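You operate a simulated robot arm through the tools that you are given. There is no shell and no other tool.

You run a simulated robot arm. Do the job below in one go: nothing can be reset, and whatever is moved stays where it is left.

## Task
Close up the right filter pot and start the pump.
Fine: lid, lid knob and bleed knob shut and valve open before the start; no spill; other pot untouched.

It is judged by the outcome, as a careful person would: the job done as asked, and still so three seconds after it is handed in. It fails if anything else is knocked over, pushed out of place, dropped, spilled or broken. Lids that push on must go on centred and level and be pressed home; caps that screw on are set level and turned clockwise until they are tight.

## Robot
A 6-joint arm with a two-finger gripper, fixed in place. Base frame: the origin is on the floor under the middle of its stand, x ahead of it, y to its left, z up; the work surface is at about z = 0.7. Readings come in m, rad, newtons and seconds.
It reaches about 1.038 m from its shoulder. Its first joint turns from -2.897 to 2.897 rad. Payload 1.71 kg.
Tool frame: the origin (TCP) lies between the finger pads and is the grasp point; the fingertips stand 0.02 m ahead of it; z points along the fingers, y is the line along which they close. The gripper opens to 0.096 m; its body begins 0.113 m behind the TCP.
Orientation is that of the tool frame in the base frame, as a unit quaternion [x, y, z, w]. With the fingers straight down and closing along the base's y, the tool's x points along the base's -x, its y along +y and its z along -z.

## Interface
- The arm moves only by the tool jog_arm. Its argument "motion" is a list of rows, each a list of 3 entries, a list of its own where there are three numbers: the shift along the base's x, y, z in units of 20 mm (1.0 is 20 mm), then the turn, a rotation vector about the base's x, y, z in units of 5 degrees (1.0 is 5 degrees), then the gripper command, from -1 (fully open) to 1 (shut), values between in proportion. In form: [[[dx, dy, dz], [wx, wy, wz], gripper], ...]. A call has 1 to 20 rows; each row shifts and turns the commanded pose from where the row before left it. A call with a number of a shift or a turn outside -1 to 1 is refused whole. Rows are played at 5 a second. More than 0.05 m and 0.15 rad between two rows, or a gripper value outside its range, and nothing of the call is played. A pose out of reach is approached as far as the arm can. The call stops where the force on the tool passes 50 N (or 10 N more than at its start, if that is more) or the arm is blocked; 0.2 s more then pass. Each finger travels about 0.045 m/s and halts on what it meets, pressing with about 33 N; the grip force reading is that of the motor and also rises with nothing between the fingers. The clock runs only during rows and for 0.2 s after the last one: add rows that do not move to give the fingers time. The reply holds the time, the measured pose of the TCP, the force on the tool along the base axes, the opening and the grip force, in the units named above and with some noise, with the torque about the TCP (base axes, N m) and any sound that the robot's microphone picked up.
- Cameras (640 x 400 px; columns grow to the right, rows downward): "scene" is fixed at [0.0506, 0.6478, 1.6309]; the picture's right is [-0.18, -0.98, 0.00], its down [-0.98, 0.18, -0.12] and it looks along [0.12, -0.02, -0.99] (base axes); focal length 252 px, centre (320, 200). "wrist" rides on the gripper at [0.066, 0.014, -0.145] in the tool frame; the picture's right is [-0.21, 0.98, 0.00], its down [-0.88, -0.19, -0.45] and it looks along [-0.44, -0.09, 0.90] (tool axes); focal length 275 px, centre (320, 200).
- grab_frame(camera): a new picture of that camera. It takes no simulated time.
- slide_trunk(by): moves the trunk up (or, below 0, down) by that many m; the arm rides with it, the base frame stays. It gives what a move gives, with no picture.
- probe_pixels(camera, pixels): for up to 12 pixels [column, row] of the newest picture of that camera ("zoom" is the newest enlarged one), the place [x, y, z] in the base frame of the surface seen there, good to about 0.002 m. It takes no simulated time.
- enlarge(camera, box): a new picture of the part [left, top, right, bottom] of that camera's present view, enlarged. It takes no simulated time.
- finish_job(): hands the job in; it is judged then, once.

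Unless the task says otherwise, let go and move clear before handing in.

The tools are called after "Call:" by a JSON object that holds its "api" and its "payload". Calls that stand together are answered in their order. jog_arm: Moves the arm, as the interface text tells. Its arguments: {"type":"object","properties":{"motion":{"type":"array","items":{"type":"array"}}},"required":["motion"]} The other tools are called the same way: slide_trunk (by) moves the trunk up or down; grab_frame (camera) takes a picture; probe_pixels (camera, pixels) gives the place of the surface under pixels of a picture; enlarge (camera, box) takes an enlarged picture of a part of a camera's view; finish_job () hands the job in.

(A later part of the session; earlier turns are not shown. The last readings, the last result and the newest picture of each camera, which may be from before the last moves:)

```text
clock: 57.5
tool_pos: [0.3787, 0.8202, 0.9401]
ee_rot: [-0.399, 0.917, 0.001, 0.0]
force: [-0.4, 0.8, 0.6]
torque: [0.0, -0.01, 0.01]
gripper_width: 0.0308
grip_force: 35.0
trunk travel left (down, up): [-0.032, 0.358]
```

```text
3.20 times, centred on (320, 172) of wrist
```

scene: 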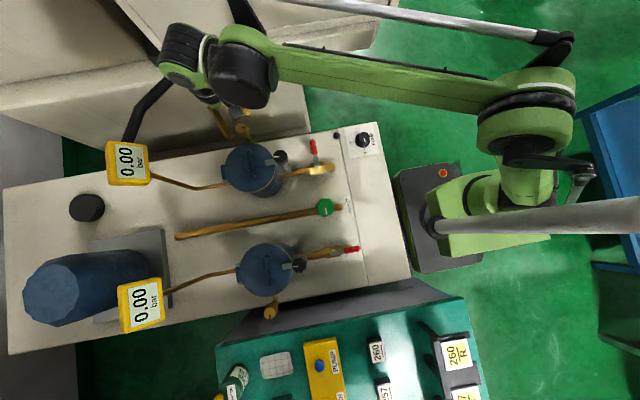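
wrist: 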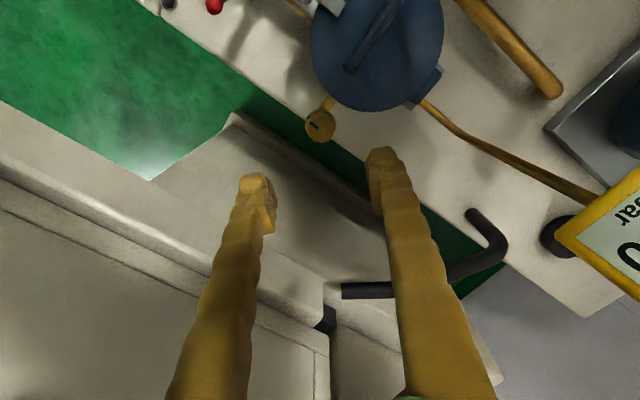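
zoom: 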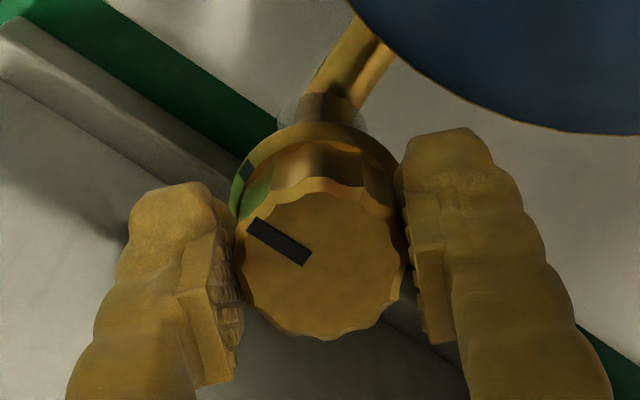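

The bleed knob is gripped at 0.0308 with almost no side force. I'll turn it 15° clockwise and watch the mark, the skirt and the torque.

Call:
{"api": "jog_arm", "payload": {"motion": [[[0, 0, 0], [0, 0, -1], 0.5], [[0, 0, 0], [0, 0, -1], 0.5], [[0, 0, 0], [0, 0, -1], 0.5], [[0, 0, 0], [0, 0, 0], 0.5]]}}

Call:
{"api": "enlarge", "payload": {"camera": "wrist", "box": [220, 110, 420, 235]}}

Call:
{"api": "enlarge", "payload": {"camera": "scene", "box": [215, 110, 279, 150]}}

```text
clock: 58.5
tool_pos: [0.3783, 0.8202, 0.9401]
ee_rot: [-0.277, 0.961, 0.0, 0.0]
force: [-7.1, -11.6, -8.9]
torque: [-0.11, 0.06, -0.03]
gripper_width: 0.0306
grip_force: 35.3
trunk travel left (down, up): [-0.032, 0.358]
```

```text
3.20 times, centred on (320, 172) of wrist
```

zoom: 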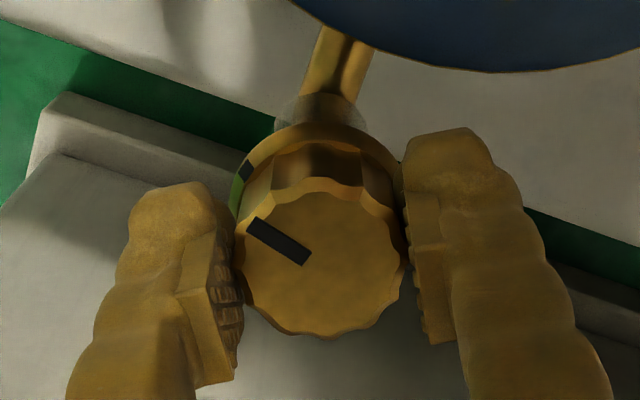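

```text
10.00 times, centred on (247, 130) of scene
```

zoom: 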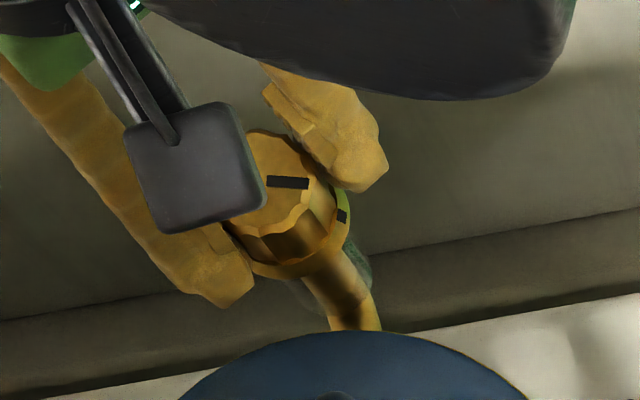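

The knob turns clockwise freely, and its skirt mark moves with it. I'll relieve slightly and continue.

Call:
{"api": "jog_arm", "payload": {"motion": [[[-0.02, -0.025, -0.015], [0, 0, -1], 0.5], [[-0.007, -0.01, 0], [0, 0, -1], 0.5], [[-0.007, -0.01, 0], [0, 0, -1], 0.5], [[0, 0, 0], [0, 0, 0], 0.5]]}}

```text
clock: 59.5
tool_pos: [0.3785, 0.8194, 0.9399]
ee_rot: [-0.149, 0.989, 0.001, 0.002]
force: [6.7, 11.6, 7.3]
torque: [0.24, -0.34, 0.02]
gripper_width: 0.0306
grip_force: 35.1
trunk travel left (down, up): [-0.032, 0.358]
```

Call:
{"api": "jog_arm", "payload": {"motion": [[[0.005, 0.01, 0.01], [0, 0, -1], 0.5], [[-0.005, -0.005, 0], [0, 0, -1], 0.5], [[-0.005, -0.005, 0], [0, 0, -1], 0.5], [[0, 0, 0], [0, 0, 0], 0.5]]}}

Call:
{"api": "enlarge", "payload": {"camera": "wrist", "box": [220, 110, 420, 235]}}

```text
clock: 60.5
tool_pos: [0.3786, 0.82, 0.9406]
ee_rot: [-0.019, 1.0, 0.001, 0.0]
force: [11.7, 20.5, 12.7]
torque: [0.32, -0.28, 0.02]
gripper_width: 0.0305
grip_force: 35.2
trunk travel left (down, up): [-0.032, 0.358]
```

```text
3.20 times, centred on (320, 172) of wrist
```

zoom: 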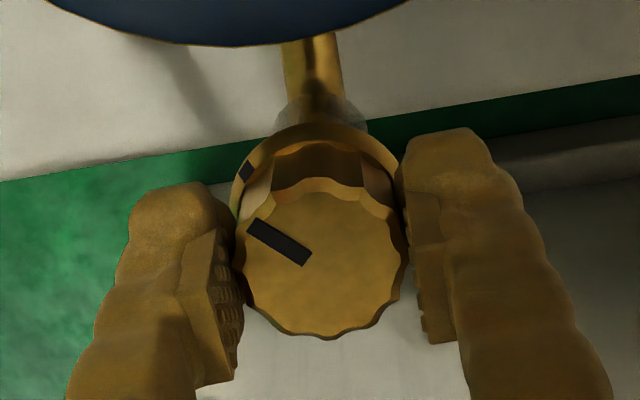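

45° turned with next to no torque about the knob. I'll ease +0.6 mm along the force and continue clockwise.

Call:
{"api": "jog_arm", "payload": {"motion": [[[0.025, 0.04, 0.025], [0, 0, -1], 0.5], [[0, 0, 0], [0, 0, -1], 0.5], [[0, 0, 0], [0, 0, -1], 0.5], [[0, 0, 0], [0, 0, 0], 0.5]]}}

Call:
{"api": "jog_arm", "payload": {"motion": [[[0, 0, 0], [0, 0, -1], 0.5], [[0, 0, 0], [0, 0, -1], 0.5], [[0, 0, 0], [0, 0, 0], 0.5]]}}

```text
clock: 61.5
tool_pos: [0.3785, 0.8208, 0.9399]
ee_rot: [0.112, 0.994, -0.001, 0.001]
force: [-1.6, -4.9, -10.8]
torque: [-0.02, 0.17, -0.01]
gripper_width: 0.0306
grip_force: 35.3
trunk travel left (down, up): [-0.032, 0.358]
```

```text
clock: 62.3
tool_pos: [0.3782, 0.8197, 0.9399]
ee_rot: [0.198, 0.98, -0.002, 0.001]
force: [-6.8, -15.0, -21.3]
torque: [-0.1, 0.18, 0.03]
gripper_width: 0.0307
grip_force: 35.0
trunk travel left (down, up): [-0.032, 0.358]
```

Call:
{"api": "jog_arm", "payload": {"motion": [[[-0.01, -0.03, -0.03], [0, 0, -1], 0.5], [[0, 0, 0], [0, 0, -1], 0.5], [[0, 0, 0], [0, 0, 0], 0.5]]}}

Call:
{"api": "jog_arm", "payload": {"motion": [[[0, 0, 0], [0, 0, -1], 0.5], [[0, 0, 0], [0, 0, -1], 0.5], [[0, 0, 0], [0, 0, 0], 0.5]]}}

Call:
{"api": "enlarge", "payload": {"camera": "wrist", "box": [220, 110, 420, 235]}}

```text
clock: 63.1
tool_pos: [0.3789, 0.8203, 0.9409]
ee_rot: [0.282, 0.959, 0.0, 0.001]
force: [-0.4, -1.0, -6.4]
torque: [0.01, 0.06, 0.01]
gripper_width: 0.0308
grip_force: 35.3
trunk travel left (down, up): [-0.032, 0.358]
```

```text
clock: 63.9
tool_pos: [0.3781, 0.8199, 0.9404]
ee_rot: [0.366, 0.931, 0.0, 0.0]
force: [1.8, 10.6, 6.1]
torque: [0.13, -0.06, 0.0]
gripper_width: 0.0306
grip_force: 35.6
trunk travel left (down, up): [-0.032, 0.358]
```

```text
3.20 times, centred on (320, 172) of wrist
```

zoom: 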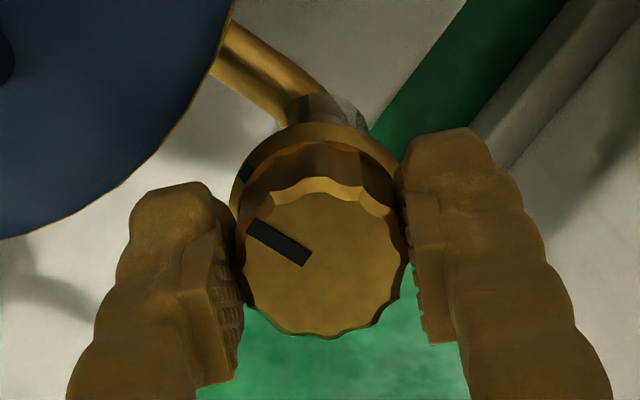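

90° is turned and the mark points to −x like the left pot, but the torque is still about zero, so it isn't tight yet. I'll keep turning clockwise in small steps, watching the torque.

Call:
{"api": "jog_arm", "payload": {"motion": [[[0.005, 0.015, 0.005], [0, 0, -1], 0.5], [[0, 0, 0], [0, 0, -1], 0.5], [[0, 0, 0], [0, 0, 0], 0.5]]}}

Call:
{"api": "jog_arm", "payload": {"motion": [[[0, 0, 0], [0, 0, -1], 0.5], [[0, 0, 0], [0, 0, -1], 0.5], [[0, 0, 0], [0, 0, 0], 0.5]]}}

Call:
{"api": "enlarge", "payload": {"camera": "wrist", "box": [220, 110, 420, 235]}}

```text
clock: 64.7
tool_pos: [0.3775, 0.8188, 0.939]
ee_rot: [0.445, 0.895, 0.0, 0.001]
force: [2.6, 1.0, 1.0]
torque: [-0.12, -0.13, 0.2]
gripper_width: 0.0308
grip_force: 34.9
trunk travel left (down, up): [-0.032, 0.358]
```

```text
clock: 65.5
tool_pos: [0.3784, 0.8202, 0.94]
ee_rot: [0.522, 0.853, -0.001, 0.001]
force: [3.5, 3.3, 0.8]
torque: [0.09, -0.02, 0.24]
gripper_width: 0.0306
grip_force: 34.7
trunk travel left (down, up): [-0.032, 0.358]
```

```text
3.20 times, centred on (320, 172) of wrist
```

zoom: 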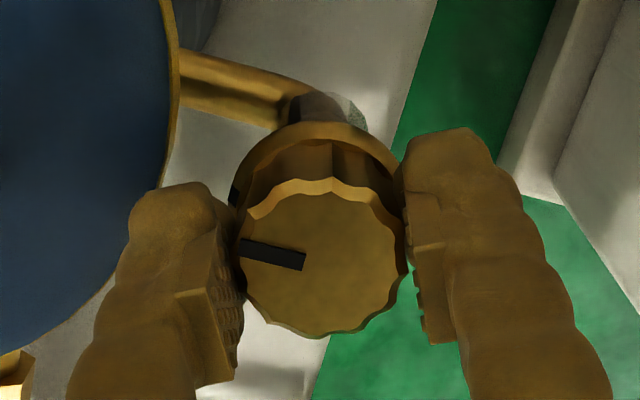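

The torque climbed to 0.24 N·m and the knob stopped while the fingers slipped about 17° (mark now at zoom (272,255)), so the bleed is tight. I'll open and lift straight up.

Call:
{"api": "jog_arm", "payload": {"motion": [[[0, 0, 0], [0, 0, 0], 0.1], [[0, 0, 0], [0, 0, 0], -0.2], [[0, 0, 0], [0, 0, 0], -0.2], [[0, 0, 1], [0, 0, 0], -0.2], [[0, 0, 1], [0, 0, 0], -0.2], [[0, 0, 1], [0, 0, 0], -0.2], [[0, 0, 0], [0, 0, 0], -0.2]]}}

Call:
{"api": "enlarge", "payload": {"camera": "wrist", "box": [220, 90, 420, 215]}}

Call:
{"api": "enlarge", "payload": {"camera": "scene", "box": [215, 110, 311, 170]}}

```text
clock: 67.1
tool_pos: [0.3763, 0.8191, 0.9999]
ee_rot: [0.521, 0.853, 0.0, 0.0]
force: [-0.2, 0.4, -0.5]
torque: [0.02, 0.01, 0.03]
gripper_width: 0.0575
grip_force: 0.0
trunk travel left (down, up): [-0.032, 0.358]
```

```text
3.20 times, centred on (320, 152) of wrist
```

zoom: 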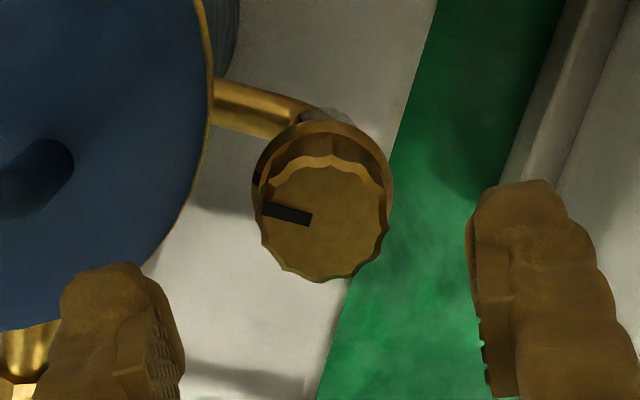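

```text
6.67 times, centred on (263, 140) of scene
```

zoom: 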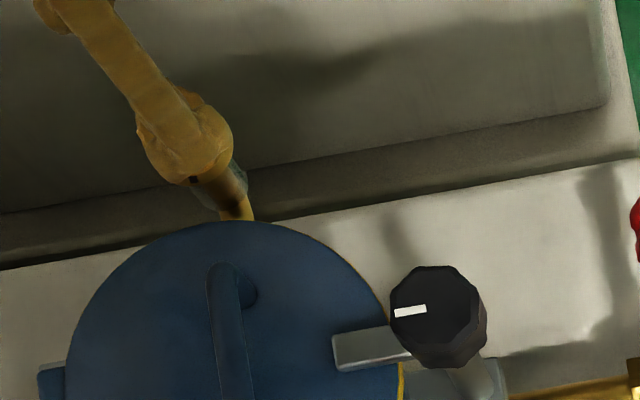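

The skirt mark now faces −x at (192,180), the same as the left pot, so the bleed is shut. Next is the red valve: its pivot is at (0.265, 0.622) and its handle points +x. It must turn clockwise to −y, like the left pot's open valve. I'll move up and over it with the tool yaw back to zero.

Call:
{"api": "jog_arm", "payload": {"motion": [[[0, 0, 1], [0, 0, 0.9], -0.2], [[0, 0, 1], [0, 0, 0.97], -0.2], [[0, 0, 1], [0, 0, 0.97], -0.2], [[-0.18, -1, 0], [0, 0, 0.97], -0.2], [[-0.18, -1, 0], [0, 0, 0.97], -0.2], [[-0.18, -1, 0], [0, 0, 0.97], -0.2], [[-0.18, -1, 0], [0, 0, 0.97], -0.2], [[-0.18, -1, 0], [0, 0, 0.97], -0.2], [[-0.18, -1, 0], [0, 0, 0.97], -0.2], [[-0.18, -1, 0], [0, 0, 0.97], -0.2], [[-0.18, -1, 0], [0, 0, 0.97], -0.2], [[-0.18, -1, 0], [0, 0, 0.97], -0.2], [[-0.18, -1, 0], [0, 0, 0.97], -0.2], [[0, 0, 0], [0, 0, 0], -0.2]]}}

Call:
{"api": "grab_frame", "payload": {"camera": "wrist"}}

Call:
{"api": "grab_frame", "payload": {"camera": "scene"}}

```text
clock: 70.1
tool_pos: [0.3409, 0.6198, 1.06]
ee_rot: [0.001, 1.0, -0.001, 0.0]
force: [0.4, 0.2, 0.3]
torque: [0.0, 0.0, 0.0]
gripper_width: 0.0576
grip_force: 0.1
trunk travel left (down, up): [-0.032, 0.358]
```

```text
taken
```

wrist: 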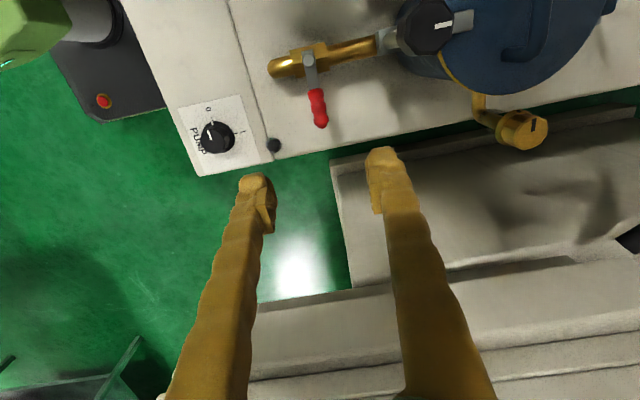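

```text
taken
```

scene: 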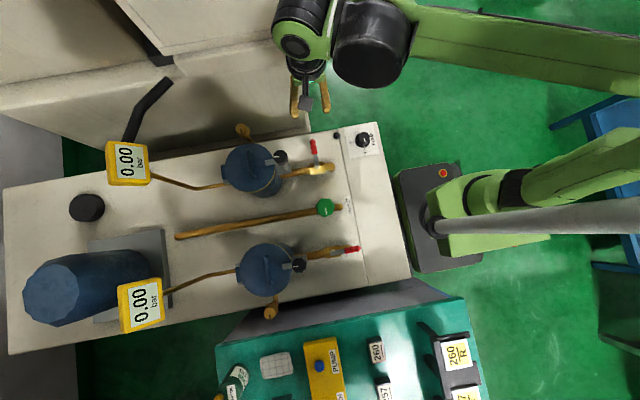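

The scene is unobstructed around the right pot now. I'll zoom to check the bleed knob's final mark and locate the valve handle.

Call:
{"api": "enlarge", "payload": {"camera": "scene", "box": [215, 110, 311, 170]}}

Call:
{"api": "enlarge", "payload": {"camera": "scene", "box": [290, 130, 346, 180]}}

Call:
{"api": "probe_pixels", "payload": {"camera": "zoom", "pixels": [[260, 110], [262, 150], [265, 190], [275, 230], [285, 290], [270, 255], [255, 85], [290, 330], [380, 310], [215, 330], [250, 190], [300, 180]]}}

Call:
{"api": "enlarge", "payload": {"camera": "wrist", "box": [240, 20, 400, 140]}}

Call:
{"api": "probe_pixels", "payload": {"camera": "wrist", "pixels": [[309, 60], [312, 75], [316, 95], [319, 110], [321, 124], [313, 110], [326, 110], [285, 65], [340, 50], [316, 90]]}}

```text
6.67 times, centred on (263, 140) of scene
```

zoom: 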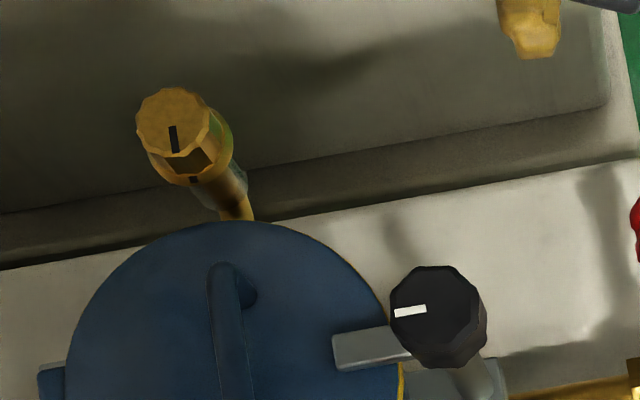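

```text
8.00 times, centred on (318, 155) of scene
```

zoom: 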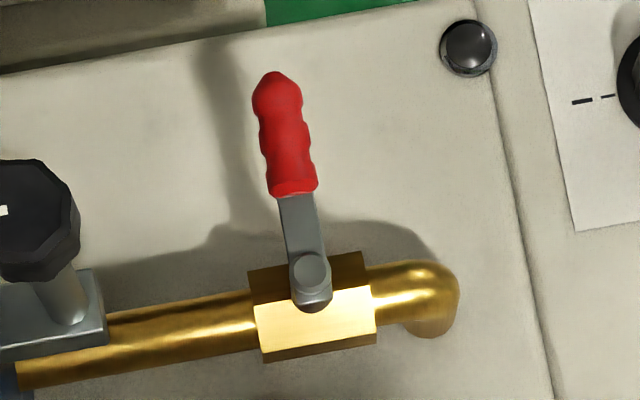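

```text
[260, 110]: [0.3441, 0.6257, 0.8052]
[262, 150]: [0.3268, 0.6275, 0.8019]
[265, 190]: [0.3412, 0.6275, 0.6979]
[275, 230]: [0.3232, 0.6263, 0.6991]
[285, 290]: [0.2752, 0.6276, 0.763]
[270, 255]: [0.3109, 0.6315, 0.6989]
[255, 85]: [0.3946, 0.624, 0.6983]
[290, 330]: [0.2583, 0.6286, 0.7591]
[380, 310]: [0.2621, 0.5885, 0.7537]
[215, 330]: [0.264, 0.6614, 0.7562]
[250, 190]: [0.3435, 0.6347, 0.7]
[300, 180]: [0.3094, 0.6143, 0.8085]
```

```text
3.33 times, centred on (320, 80) of wrist
```

zoom: 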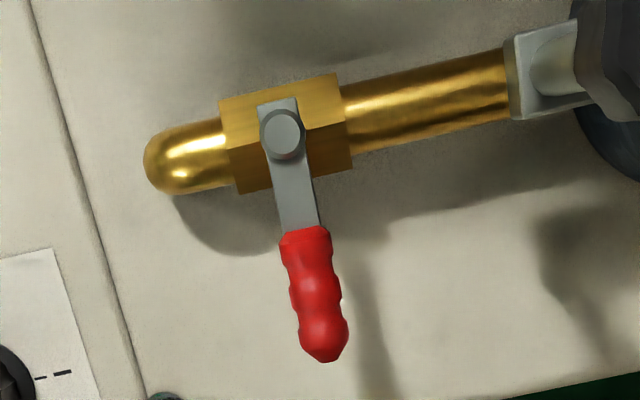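

```text
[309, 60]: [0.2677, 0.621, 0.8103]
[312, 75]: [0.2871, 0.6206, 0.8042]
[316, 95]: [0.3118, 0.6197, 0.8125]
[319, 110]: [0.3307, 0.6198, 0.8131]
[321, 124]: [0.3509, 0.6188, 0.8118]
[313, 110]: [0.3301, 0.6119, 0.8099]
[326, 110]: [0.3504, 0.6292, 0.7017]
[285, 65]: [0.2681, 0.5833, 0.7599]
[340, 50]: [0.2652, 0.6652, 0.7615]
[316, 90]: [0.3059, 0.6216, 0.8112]
```

The bleed mark now points straight to −x (zoom (172,140)), matching the left pot. The valve's red grip runs x 0.303–0.358 at y≈0.619, top z≈0.809. I'll descend over it, straddling it with the fingers.

Call:
{"api": "jog_arm", "payload": {"motion": [[[-0.2, 0, -1], [0, 0, 0], -0.2], [[0, 0, -1], [0, 0, 0], -0.2], [[0, 0, -1], [0, 0, 0], -0.2], [[0, 0, -1], [0, 0, 0], -0.2], [[0, 0, -1], [0, 0, 0], -0.2], [[0, 0, -1], [0, 0, 0], -0.2], [[0, 0, -1], [0, 0, 0], -0.2], [[0, 0, -1], [0, 0, 0], -0.2], [[0, 0, -1], [0, 0, 0], -0.2], [[0, 0, 0], [0, 0, 0], -0.2]]}}

Call:
{"api": "grab_frame", "payload": {"camera": "wrist"}}

Call:
{"api": "enlarge", "payload": {"camera": "scene", "box": [240, 90, 400, 190]}}

```text
clock: 72.3
tool_pos: [0.3383, 0.6209, 0.8802]
ee_rot: [0.002, 1.0, 0.0, 0.001]
force: [-0.5, 0.0, -0.2]
torque: [0.01, -0.01, -0.02]
gripper_width: 0.0578
grip_force: 0.0
trunk travel left (down, up): [-0.032, 0.358]
```

```text
taken
```

wrist: 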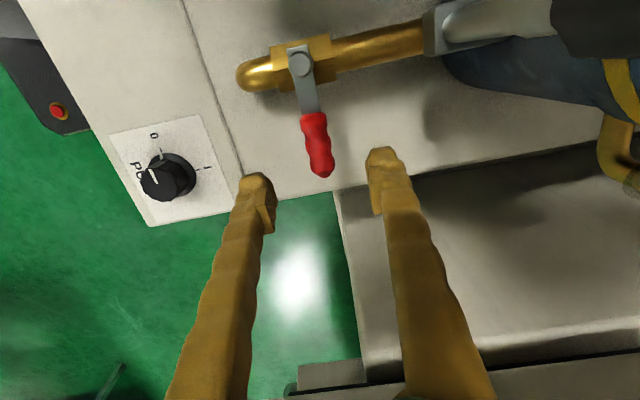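

```text
4.00 times, centred on (320, 140) of scene
```

zoom: 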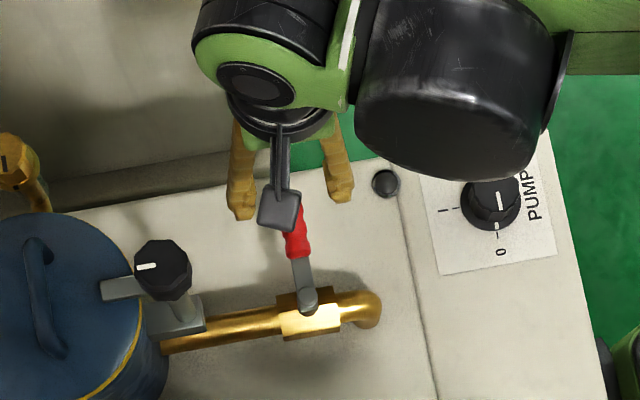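

The grip at wrist (319,155) lies right on the tool axis. I'll descend to z≈0.807 and close loosely around it.

Call:
{"api": "jog_arm", "payload": {"motion": [[[-0.05, 0, -1], [0, 0, 0], -0.2], [[0, 0, -1], [0, 0, 0], -0.2], [[0, 0, -1], [0, 0, 0], -0.2], [[0, 0, -0.65], [0, 0, 0], -0.2], [[0, 0, 0], [0, 0, 0], 0.1], [[0, 0, 0], [0, 0, 0], 0.3], [[0, 0, 0], [0, 0, 0], 0.45], [[0, 0, 0], [0, 0, 0], 0.5], [[0, 0, 0], [0, 0, 0], 0.5]]}}

Call:
{"api": "grab_frame", "payload": {"camera": "wrist"}}

```text
clock: 74.3
tool_pos: [0.3377, 0.6194, 0.8071]
ee_rot: [0.001, 1.0, 0.0, 0.001]
force: [0.0, 0.3, 0.1]
torque: [-0.03, -0.01, -0.05]
gripper_width: 0.024
grip_force: 0.1
trunk travel left (down, up): [-0.032, 0.358]
```

```text
taken
```

wrist: 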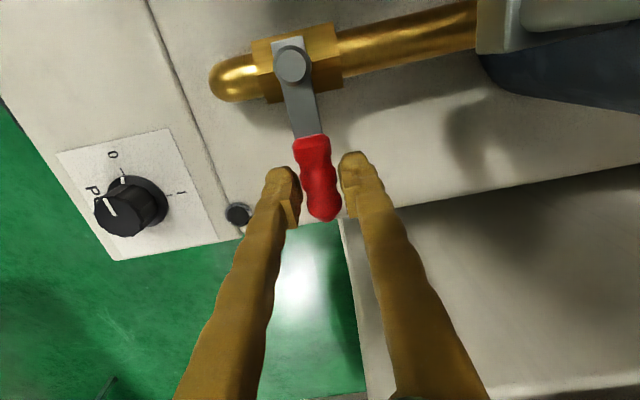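

The fingers straddle the grip with a small slack and zero force. I'll sweep clockwise about the pivot, turning the tool with the handle, 30° first.

Call:
{"api": "jog_arm", "payload": {"motion": [[[-0.013, -0.3, 0], [0, 0, -1], 0.5], [[-0.039, -0.297, 0], [0, 0, -1], 0.5], [[-0.065, -0.293, 0], [0, 0, -1], 0.5], [[-0.089, -0.286, 0], [0, 0, -1], 0.5], [[-0.114, -0.277, 0], [0, 0, -1], 0.5], [[-0.137, -0.266, 0], [0, 0, -1], 0.5], [[0, 0, 0], [0, 0, 0], 0.5]]}}

Call:
{"api": "grab_frame", "payload": {"camera": "wrist"}}

Call:
{"api": "enlarge", "payload": {"camera": "scene", "box": [240, 90, 400, 190]}}

```text
clock: 75.9
tool_pos: [0.3277, 0.5857, 0.8059]
ee_rot: [0.261, 0.965, 0.0, 0.001]
force: [0.5, 0.5, 0.4]
torque: [-0.01, 0.0, 0.0]
gripper_width: 0.0246
grip_force: 0.8
trunk travel left (down, up): [-0.032, 0.358]
```

```text
taken
```

wrist: 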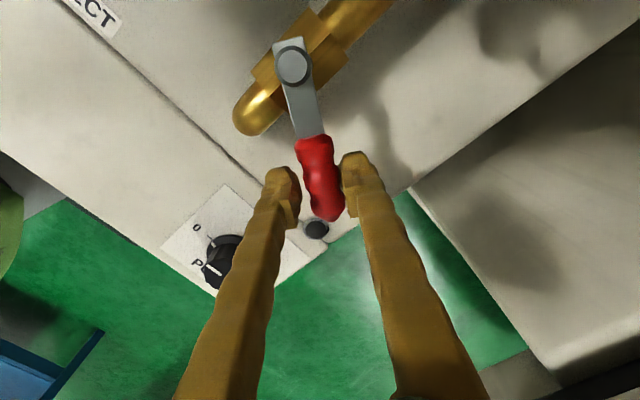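

```text
4.00 times, centred on (320, 140) of scene
```

zoom: 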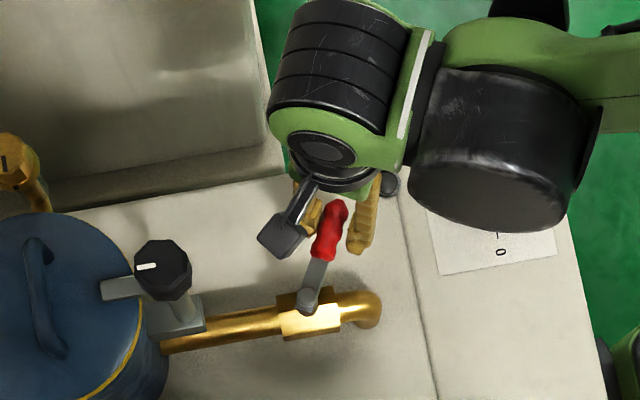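

The handle has swung about 27° with no noticeable force. I'll continue the arc for 40° more.

Call:
{"api": "jog_arm", "payload": {"motion": [[[-0.16, -0.25, 0], [0, 0, -1], 0.5], [[-0.181, -0.236, 0], [0, 0, -1], 0.5], [[-0.201, -0.219, 0], [0, 0, -1], 0.5], [[-0.219, -0.201, 0], [0, 0, -1], 0.5], [[-0.236, -0.181, 0], [0, 0, -1], 0.5], [[-0.25, -0.16, 0], [0, 0, -1], 0.5], [[-0.263, -0.137, 0], [0, 0, -1], 0.5], [[-0.274, -0.114, 0], [0, 0, -1], 0.5], [[0, 0, 0], [0, 0, 0], 0.5]]}}

Call:
{"api": "grab_frame", "payload": {"camera": "wrist"}}

```text
clock: 77.9
tool_pos: [0.2919, 0.5555, 0.8068]
ee_rot: [0.574, 0.819, 0.0, 0.0]
force: [0.9, 1.0, -0.5]
torque: [-0.02, 0.01, 0.01]
gripper_width: 0.0248
grip_force: 0.5
trunk travel left (down, up): [-0.032, 0.358]
```

```text
taken
```

wrist: 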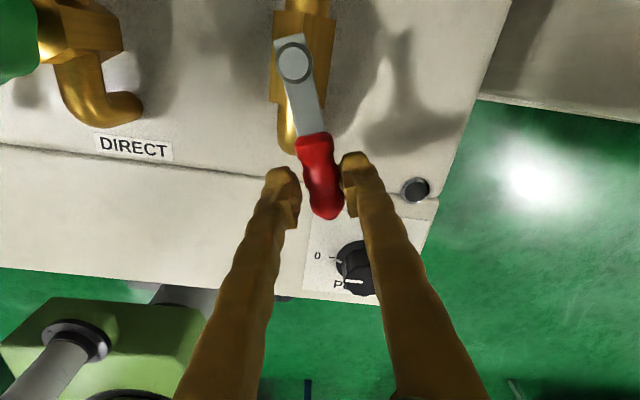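

About 65° done and the handle is nearing the pipe line. I'll sweep the last 20°.

Call:
{"api": "jog_arm", "payload": {"motion": [[[-0.283, -0.089, 0], [0, 0, -1], 0.5], [[-0.29, -0.065, 0], [0, 0, -1], 0.5], [[-0.294, -0.039, 0], [0, 0, -1], 0.5], [[-0.297, -0.013, 0], [0, 0, -1], 0.5], [[0, 0, 0], [0, 0, 0], 0.5]]}}

Call:
{"api": "grab_frame", "payload": {"camera": "wrist"}}

Call:
{"api": "enlarge", "payload": {"camera": "scene", "box": [240, 90, 400, 190]}}

```text
clock: 79.1
tool_pos: [0.2682, 0.5503, 0.8078]
ee_rot: [0.709, 0.706, -0.001, 0.001]
force: [1.5, -0.3, -1.3]
torque: [0.03, -0.02, -0.03]
gripper_width: 0.0249
grip_force: 0.6
trunk travel left (down, up): [-0.032, 0.358]
```

```text
taken
```

wrist: 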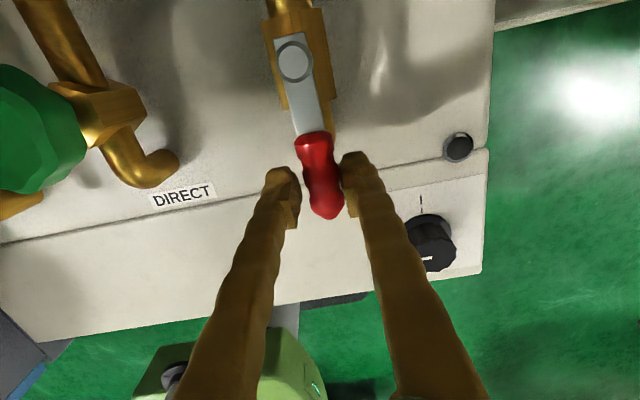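

```text
4.00 times, centred on (320, 140) of scene
```

zoom: 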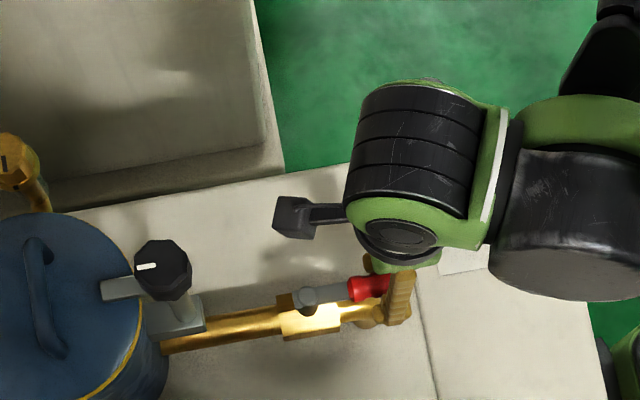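

The handle now lies along the pipe towards −y with almost no force. I'll push one more small step to make sure it reaches its open stop.

Call:
{"api": "jog_arm", "payload": {"motion": [[[-0.15, 0.003, 0], [0, 0, -0.5], 0.5], [[0, 0, 0], [0, 0, 0], 0.5]]}}

```text
clock: 79.7
tool_pos: [0.2652, 0.5524, 0.8075]
ee_rot: [0.723, 0.69, -0.001, 0.001]
force: [8.2, 1.8, -2.2]
torque: [0.05, -0.05, 0.08]
gripper_width: 0.0293
grip_force: 4.7
trunk travel left (down, up): [-0.032, 0.358]
```

The force rose to 8 N in +x and the finger was pushed back, so the handle is against its open stop. I'll back off a touch, open the fingers and lift away.

Call:
{"api": "jog_arm", "payload": {"motion": [[[0.1, 0, 0], [0, 0, 0.3], 0.3], [[0, 0, 0], [0, 0, 0], 0.0], [[0, 0, 0], [0, 0, 0], -0.2], [[0, 0, 1], [0, 0, 0], -0.2], [[0, 0, 1], [0, 0, 0], -0.2], [[0, 0, 1], [0, 0, 0], -0.2], [[0, 0, 1], [0, 0, 0], -0.2], [[0, 0, 1], [0, 0, 0], -0.2], [[0, 0, 1], [0, 0, 0], -0.2], [[0, 0, 0], [0, 0, 0], -0.2]]}}

Call:
{"api": "grab_frame", "payload": {"camera": "wrist"}}

Call:
{"api": "grab_frame", "payload": {"camera": "scene"}}

```text
clock: 81.9
tool_pos: [0.2672, 0.5519, 0.9278]
ee_rot: [0.714, 0.7, -0.001, 0.001]
force: [0.0, 0.2, 0.1]
torque: [0.01, 0.01, 0.01]
gripper_width: 0.0577
grip_force: 0.1
trunk travel left (down, up): [-0.032, 0.358]
```

```text
taken
```

wrist: 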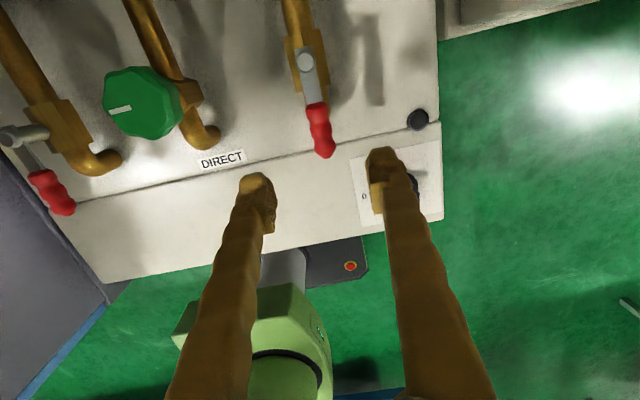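

```text
taken
```

scene: 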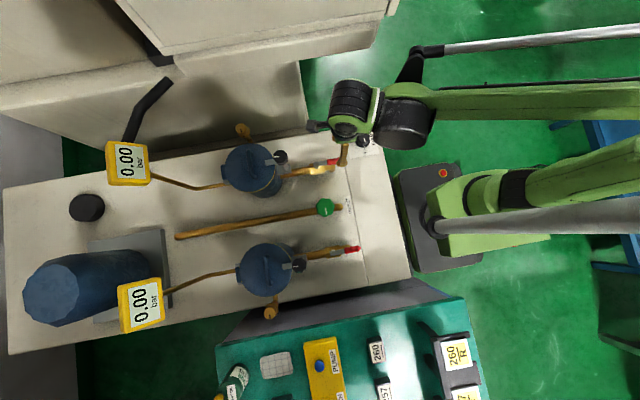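

The valve handle now lies along the pipe, parallel to the left pot's open valve. Next is the pump knob at about (0.344, 0.425): I'll move above it while turning the tool yaw back to about 0.

Call:
{"api": "jog_arm", "payload": {"motion": [[[0.21, -0.35, 0], [0, 0, 1], -0.2], [[0.21, -0.35, 0], [0, 0, 1], -0.2], [[0.21, -0.35, 0], [0, 0, 1], -0.2], [[0.21, -0.35, 0], [0, 0, 1], -0.2], [[0.21, -0.35, 0], [0, 0, 1], -0.2], [[0.21, -0.35, 0], [0, 0, 1], -0.2], [[0.21, -0.35, 0], [0, 0, 1], -0.2], [[0.21, -0.35, 0], [0, 0, 1], -0.2], [[0.21, -0.35, 0], [0, 0, 1], -0.2], [[0.21, -0.35, 0], [0, 0, 1], -0.2], [[0.21, -0.35, 0], [0, 0, 1], -0.2], [[0.21, -0.35, 0], [0, 0, 1], -0.2], [[0.21, -0.35, 0], [0, 0, 1], -0.2], [[0.21, -0.35, 0], [0, 0, 1], -0.2], [[0.21, -0.35, 0], [0, 0, 1], -0.2], [[0.21, -0.35, 0], [0, 0, 1], -0.2], [[0.21, -0.35, 0], [0, 0, 1], -0.2], [[0.21, -0.35, 0], [0, 0, 1], -0.2], [[0, 0, 0], [0, 0, 1], -0.2], [[0, 0, 0], [0, 0, 0], -0.2]]}}

Call:
{"api": "grab_frame", "payload": {"camera": "wrist"}}

Call:
{"api": "grab_frame", "payload": {"camera": "scene"}}

```text
clock: 86.1
tool_pos: [0.3438, 0.4256, 0.9269]
ee_rot: [-0.035, 0.999, 0.001, 0.0]
force: [-0.7, -0.2, 0.6]
torque: [0.01, 0.01, -0.03]
gripper_width: 0.0579
grip_force: 0.0
trunk travel left (down, up): [-0.032, 0.358]
```

```text
taken
```

wrist: 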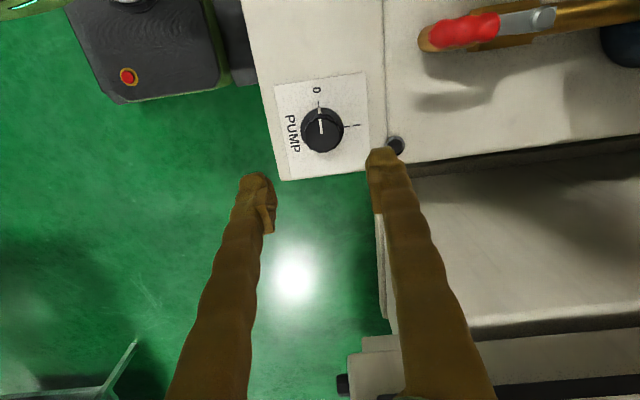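

```text
taken
```

scene: 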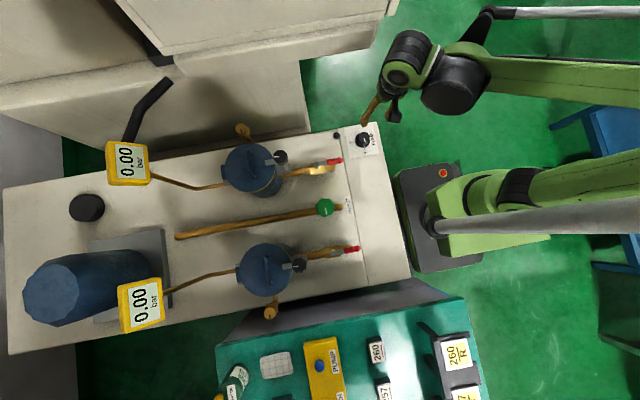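

Before I start the pump, I'll double-check the valve, clamp, bleed and lid in the scene view, and zoom in on the pump knob, which shows at wrist (321,128) with its mark at "0".

Call:
{"api": "enlarge", "payload": {"camera": "scene", "box": [215, 110, 375, 210]}}

Call:
{"api": "enlarge", "payload": {"camera": "scene", "box": [330, 110, 402, 155]}}

Call:
{"api": "enlarge", "payload": {"camera": "wrist", "box": [270, 70, 370, 170]}}

Call:
{"api": "probe_pixels", "payload": {"camera": "zoom", "pixels": [[320, 250], [280, 250], [360, 250], [320, 210], [320, 290], [320, 150], [420, 230], [400, 290], [240, 270], [400, 110], [320, 320], [450, 350]]}}

```text
4.00 times, centred on (295, 160) of scene
```

zoom: 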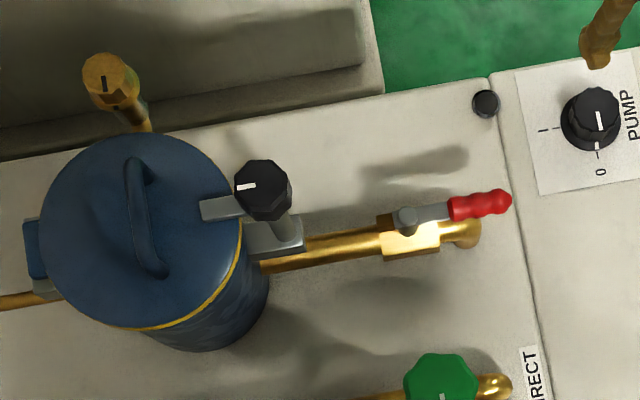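

```text
8.89 times, centred on (366, 132) of scene
```

zoom: 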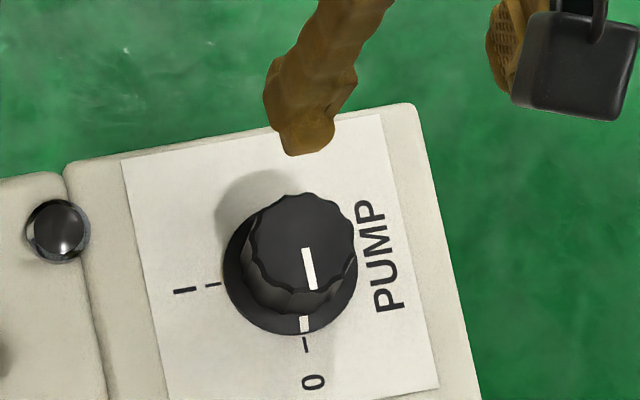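

```text
4.00 times, centred on (320, 120) of wrist
```

zoom: 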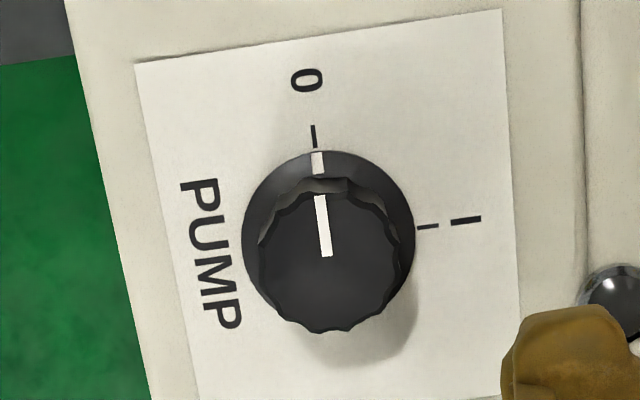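

```text
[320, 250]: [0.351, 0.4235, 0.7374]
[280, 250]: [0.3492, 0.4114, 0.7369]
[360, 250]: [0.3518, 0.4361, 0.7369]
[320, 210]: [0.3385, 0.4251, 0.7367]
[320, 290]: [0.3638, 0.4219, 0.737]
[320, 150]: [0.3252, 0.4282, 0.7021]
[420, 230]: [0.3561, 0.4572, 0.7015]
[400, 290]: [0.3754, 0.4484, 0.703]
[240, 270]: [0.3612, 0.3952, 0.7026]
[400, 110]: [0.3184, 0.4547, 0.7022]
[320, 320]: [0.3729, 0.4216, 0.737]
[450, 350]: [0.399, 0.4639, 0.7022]
```

All four right-pot items look correct: lid level, clamp bar over the lid, bleed mark to −x, and valve handle along the pipe. The pump knob centre is about (0.356, 0.428), top 0.735. I'll centre over it, open to 0.07 and descend partway.

Call:
{"api": "jog_arm", "payload": {"motion": [[[0.6, 0.12, 0], [0, 0, 0], -0.45], [[0, 0, -1], [0, 0, 0], -0.45], [[0, 0, -1], [0, 0, 0], -0.45], [[0, 0, -1], [0, 0, 0], -0.45], [[0, 0, -1], [0, 0, 0], -0.45], [[0, 0, -1], [0, 0, 0], -0.45], [[0, 0, -1], [0, 0, 0], -0.45], [[0, 0, 0], [0, 0, 0], -0.45]]}}

Call:
{"api": "enlarge", "payload": {"camera": "wrist", "box": [220, 90, 420, 215]}}

Call:
{"api": "enlarge", "payload": {"camera": "scene", "box": [300, 90, 460, 190]}}

```text
clock: 87.9
tool_pos: [0.3549, 0.4281, 0.8081]
ee_rot: [-0.032, 0.999, 0.001, 0.001]
force: [0.2, 0.3, 0.3]
torque: [-0.02, -0.01, 0.0]
gripper_width: 0.0695
grip_force: 0.0
trunk travel left (down, up): [-0.032, 0.358]
```

```text
3.20 times, centred on (320, 152) of wrist
```

zoom: 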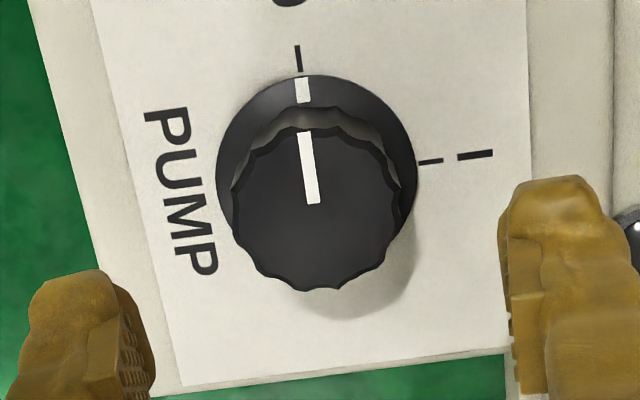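

```text
4.00 times, centred on (380, 140) of scene
```

zoom: 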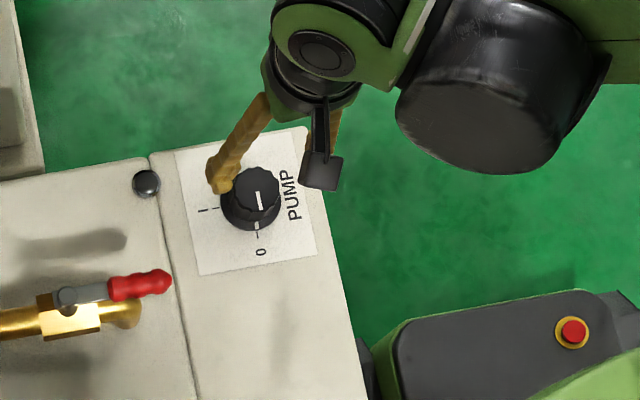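

The knob is centred on the tool axis at (321,154). I'll descend to z≈0.734 and close on the knob body above its skirt.

Call:
{"api": "jog_arm", "payload": {"motion": [[[0, 0, -1], [0, 0, 0], -0.45], [[0, 0, -1], [0, 0, 0], -0.45], [[0, 0, -1], [0, 0, 0], -0.45], [[0, 0, -0.7], [0, 0, 0], -0.45], [[0, 0, 0], [0, 0, 0], -0.45]]}}

Call:
{"api": "enlarge", "payload": {"camera": "wrist", "box": [220, 110, 420, 235]}}

```text
clock: 89.1
tool_pos: [0.355, 0.4287, 0.7332]
ee_rot: [-0.033, 0.999, 0.0, 0.001]
force: [0.1, -0.1, 0.4]
torque: [-0.01, -0.01, 0.0]
gripper_width: 0.0696
grip_force: 0.1
trunk travel left (down, up): [-0.032, 0.358]
```

```text
3.20 times, centred on (320, 172) of wrist
```

zoom: 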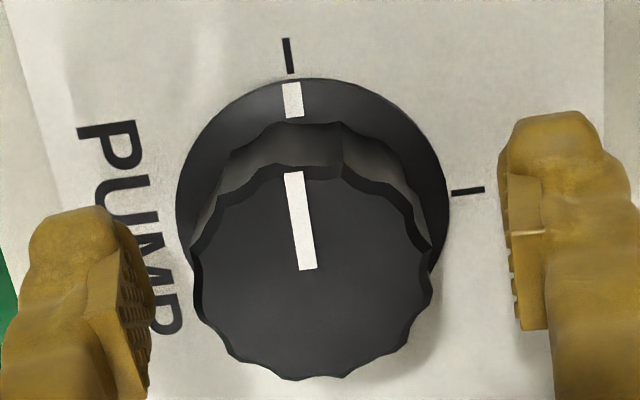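

Call:
{"api": "jog_arm", "payload": {"motion": [[[0.07, -0.05, 0], [0, 0, 0], -0.3], [[0, 0, 0], [0, 0, 0], -0.1], [[0, 0, 0], [0, 0, 0], 0.05], [[0, 0, 0], [0, 0, 0], 0.2], [[0, 0, 0], [0, 0, 0], 0.3], [[0, 0, 0], [0, 0, 0], 0.3]]}}

Call:
{"api": "enlarge", "payload": {"camera": "wrist", "box": [220, 110, 420, 235]}}

```text
clock: 90.5
tool_pos: [0.3568, 0.4273, 0.7324]
ee_rot: [-0.034, 0.999, 0.0, 0.001]
force: [0.8, -13.7, -3.1]
torque: [-0.19, -0.02, -0.01]
gripper_width: 0.0427
grip_force: 35.0
trunk travel left (down, up): [-0.032, 0.358]
```

```text
3.20 times, centred on (320, 172) of wrist
```

zoom: 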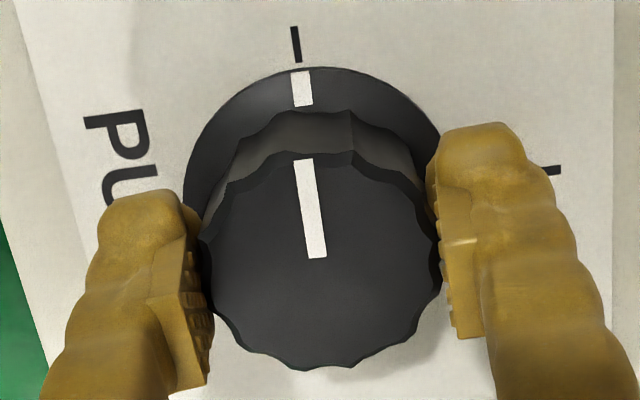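

The pump knob is gripped at 0.0427 with −14 N in y. I'll ease 0.6 mm towards −y and turn clockwise from "0" towards "I", 15° first.

Call:
{"api": "jog_arm", "payload": {"motion": [[[0, -0.03, 0], [0, 0, 0], 0.3], [[0, 0, 0], [0, 0, -1], 0.3], [[0, 0, 0], [0, 0, -1], 0.3], [[0, 0, 0], [0, 0, -1], 0.3], [[0, 0, 0], [0, 0, 0], 0.3]]}}

Call:
{"api": "enlarge", "payload": {"camera": "wrist", "box": [220, 110, 420, 235]}}

```text
clock: 91.7
tool_pos: [0.3558, 0.4254, 0.7335]
ee_rot: [0.098, 0.995, 0.0, 0.001]
force: [1.4, -0.4, -7.2]
torque: [0.01, 0.07, 0.07]
gripper_width: 0.043
grip_force: 34.9
trunk travel left (down, up): [-0.032, 0.358]
```

```text
3.20 times, centred on (320, 172) of wrist
```

zoom: 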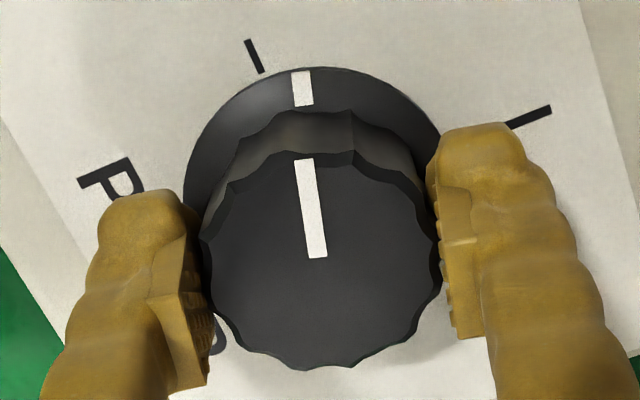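

The knob turns with the fingers, away from the "0" tick, at low force. I'll continue clockwise.

Call:
{"api": "jog_arm", "payload": {"motion": [[[0, 0, -0.01], [0, 0, -1], 0.3], [[0, 0, 0], [0, 0, -1], 0.3], [[0, 0, 0], [0, 0, -1], 0.3], [[0, 0, 0], [0, 0, -1], 0.3], [[0, 0, 0], [0, 0, 0], 0.3]]}}

Call:
{"api": "jog_arm", "payload": {"motion": [[[0, 0, 0], [0, 0, -1], 0.3], [[0, 0, 0], [0, 0, -1], 0.3], [[0, 0, 0], [0, 0, -1], 0.3], [[0, 0, 0], [0, 0, 0], 0.3]]}}

Call:
{"api": "enlarge", "payload": {"camera": "wrist", "box": [220, 110, 420, 235]}}

```text
clock: 92.9
tool_pos: [0.3566, 0.4257, 0.7332]
ee_rot: [0.269, 0.963, 0.0, 0.001]
force: [4.1, 6.6, -1.0]
torque: [0.07, -0.02, 0.02]
gripper_width: 0.0429
grip_force: 35.2
trunk travel left (down, up): [-0.032, 0.358]
```

```text
clock: 93.9
tool_pos: [0.3552, 0.4269, 0.7323]
ee_rot: [0.393, 0.92, 0.0, 0.0]
force: [5.6, 12.1, 6.0]
torque: [0.17, -0.05, 0.03]
gripper_width: 0.0428
grip_force: 34.9
trunk travel left (down, up): [-0.032, 0.358]
```

```text
3.20 times, centred on (320, 172) of wrist
```

zoom: 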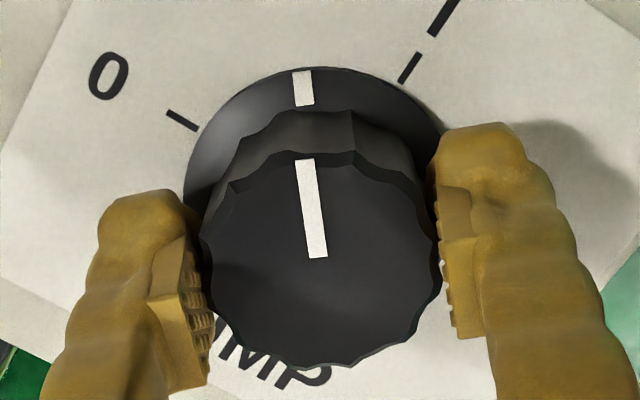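

The mark is about halfway between "0" and "I", and the turn is smooth. I'll relieve slightly along the force and continue towards "I".

Call:
{"api": "jog_arm", "payload": {"motion": [[[0.01, 0.03, 0.01], [0, 0, -1], 0.3], [[0, 0, 0], [0, 0, -1], 0.3], [[0, 0, 0], [0, 0, -1], 0.3], [[0, 0, 0], [0, 0, 0], 0.3]]}}

Call:
{"api": "jog_arm", "payload": {"motion": [[[0, 0, 0], [0, 0, -1], 0.3], [[0, 0, 0], [0, 0, -1], 0.3], [[0, 0, 0], [0, 0, 0], 0.3]]}}

Call:
{"api": "enlarge", "payload": {"camera": "wrist", "box": [220, 110, 420, 235]}}

```text
clock: 94.9
tool_pos: [0.3568, 0.4272, 0.7319]
ee_rot: [0.509, 0.861, 0.0, 0.001]
force: [0.9, 7.7, -1.4]
torque: [0.11, 0.03, -0.01]
gripper_width: 0.043
grip_force: 35.0
trunk travel left (down, up): [-0.032, 0.358]
```

```text
clock: 95.7
tool_pos: [0.3576, 0.4259, 0.7314]
ee_rot: [0.583, 0.813, -0.001, 0.002]
force: [2.3, 6.0, -3.9]
torque: [0.1, -0.03, -0.06]
gripper_width: 0.043
grip_force: 35.0
trunk travel left (down, up): [-0.032, 0.358]
```

```text
3.20 times, centred on (320, 172) of wrist
```

zoom: 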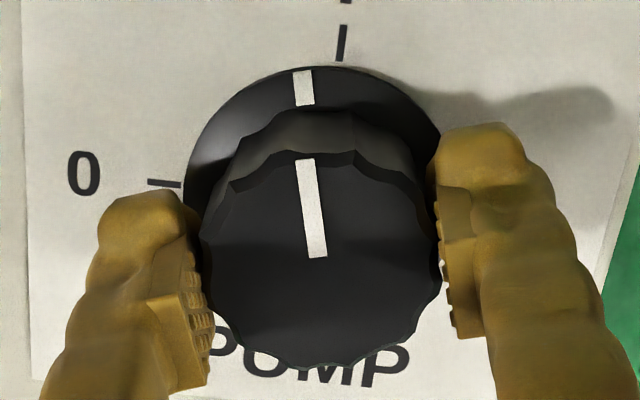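

About 15° remain: the skirt mark is at (303,88) and the "I" tick at (343,42). I'll turn the last part.

Call:
{"api": "jog_arm", "payload": {"motion": [[[0, 0.01, 0], [0, 0, -1], 0.3], [[0, 0, 0], [0, 0, -1], 0.3], [[0, 0, 0], [0, 0, -1], 0.3], [[0, 0, 0], [0, 0, 0], 0.3]]}}

Call:
{"api": "enlarge", "payload": {"camera": "wrist", "box": [220, 110, 420, 235]}}

Call:
{"api": "grab_frame", "payload": {"camera": "scene"}}

```text
clock: 96.7
tool_pos: [0.3568, 0.427, 0.7332]
ee_rot: [0.684, 0.729, 0.0, 0.002]
force: [6.7, -6.1, -14.0]
torque: [-0.39, -0.09, 0.51]
gripper_width: 0.0431
grip_force: 35.0
trunk travel left (down, up): [-0.032, 0.358]
```

```text
3.20 times, centred on (320, 172) of wrist
```

zoom: 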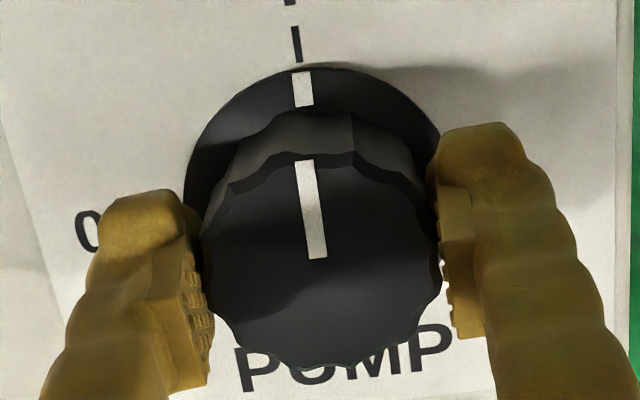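

```text
taken
```

scene: 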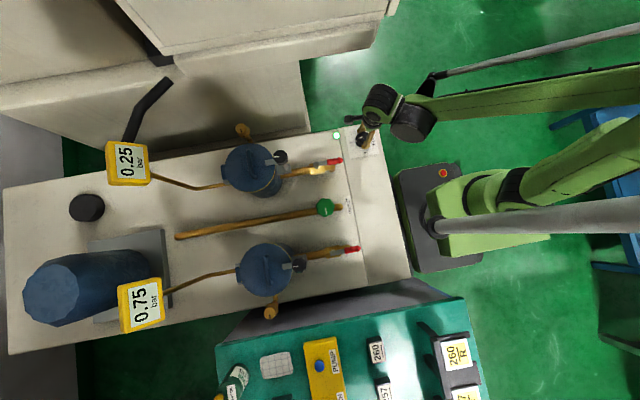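

The pump has started: the lamp at (336,136) is lit green and the gauges read 0.25 and 0.75 bar. The mark is on "I" and torque 0.51 N·m shows the end stop. I'll open the fingers and lift straight up.

Call:
{"api": "jog_arm", "payload": {"motion": [[[0, 0, 0], [0, 0, 0], 0.0], [[0, 0, 0], [0, 0, 0], -0.3], [[0, 0, 0], [0, 0, 0], -0.45], [[0, 0, 1], [0, 0, 0], -0.45], [[0, 0, 1], [0, 0, 0], -0.45], [[0, 0, 1], [0, 0, 0], -0.45], [[0, 0, 1], [0, 0, 0], -0.45], [[0, 0, 1], [0, 0, 0], -0.45], [[0, 0, 1], [0, 0, 0], -0.45], [[0, 0, 1], [0, 0, 0], -0.45], [[0, 0, 1], [0, 0, 0], -0.45], [[0, 0, 1], [0, 0, 0], -0.45], [[0, 0, 1], [0, 0, 0], -0.45], [[0, 0, 0], [0, 0, 0], -0.45]]}}

Call:
{"api": "grab_frame", "payload": {"camera": "scene"}}

Call:
{"api": "enlarge", "payload": {"camera": "scene", "box": [215, 110, 391, 220]}}

```text
clock: 99.7
tool_pos: [0.3574, 0.4282, 0.9324]
ee_rot: [0.683, 0.731, -0.001, 0.001]
force: [0.0, 0.1, -0.8]
torque: [0.0, 0.01, 0.0]
gripper_width: 0.0695
grip_force: 0.1
trunk travel left (down, up): [-0.032, 0.358]
```

```text
taken
```

scene: 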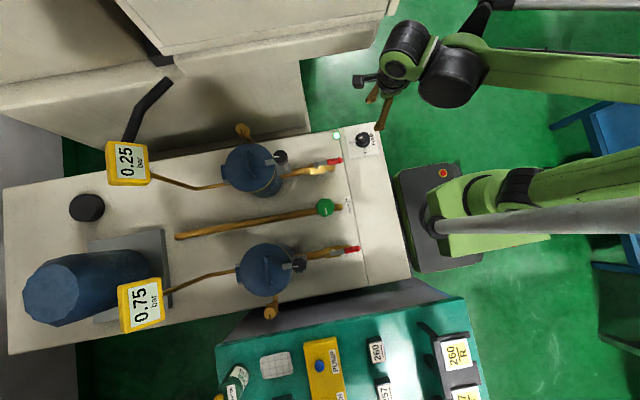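

```text
3.64 times, centred on (303, 165) of scene
```

zoom: 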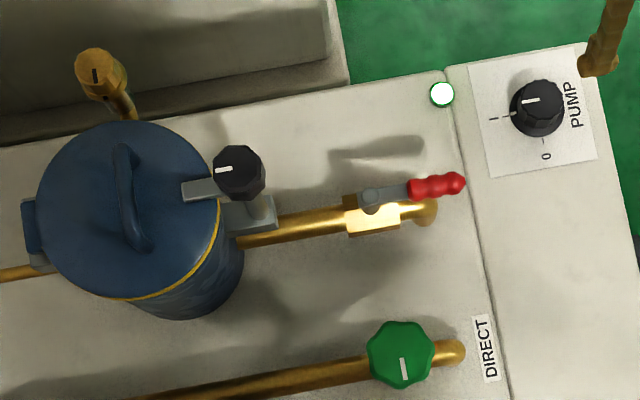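

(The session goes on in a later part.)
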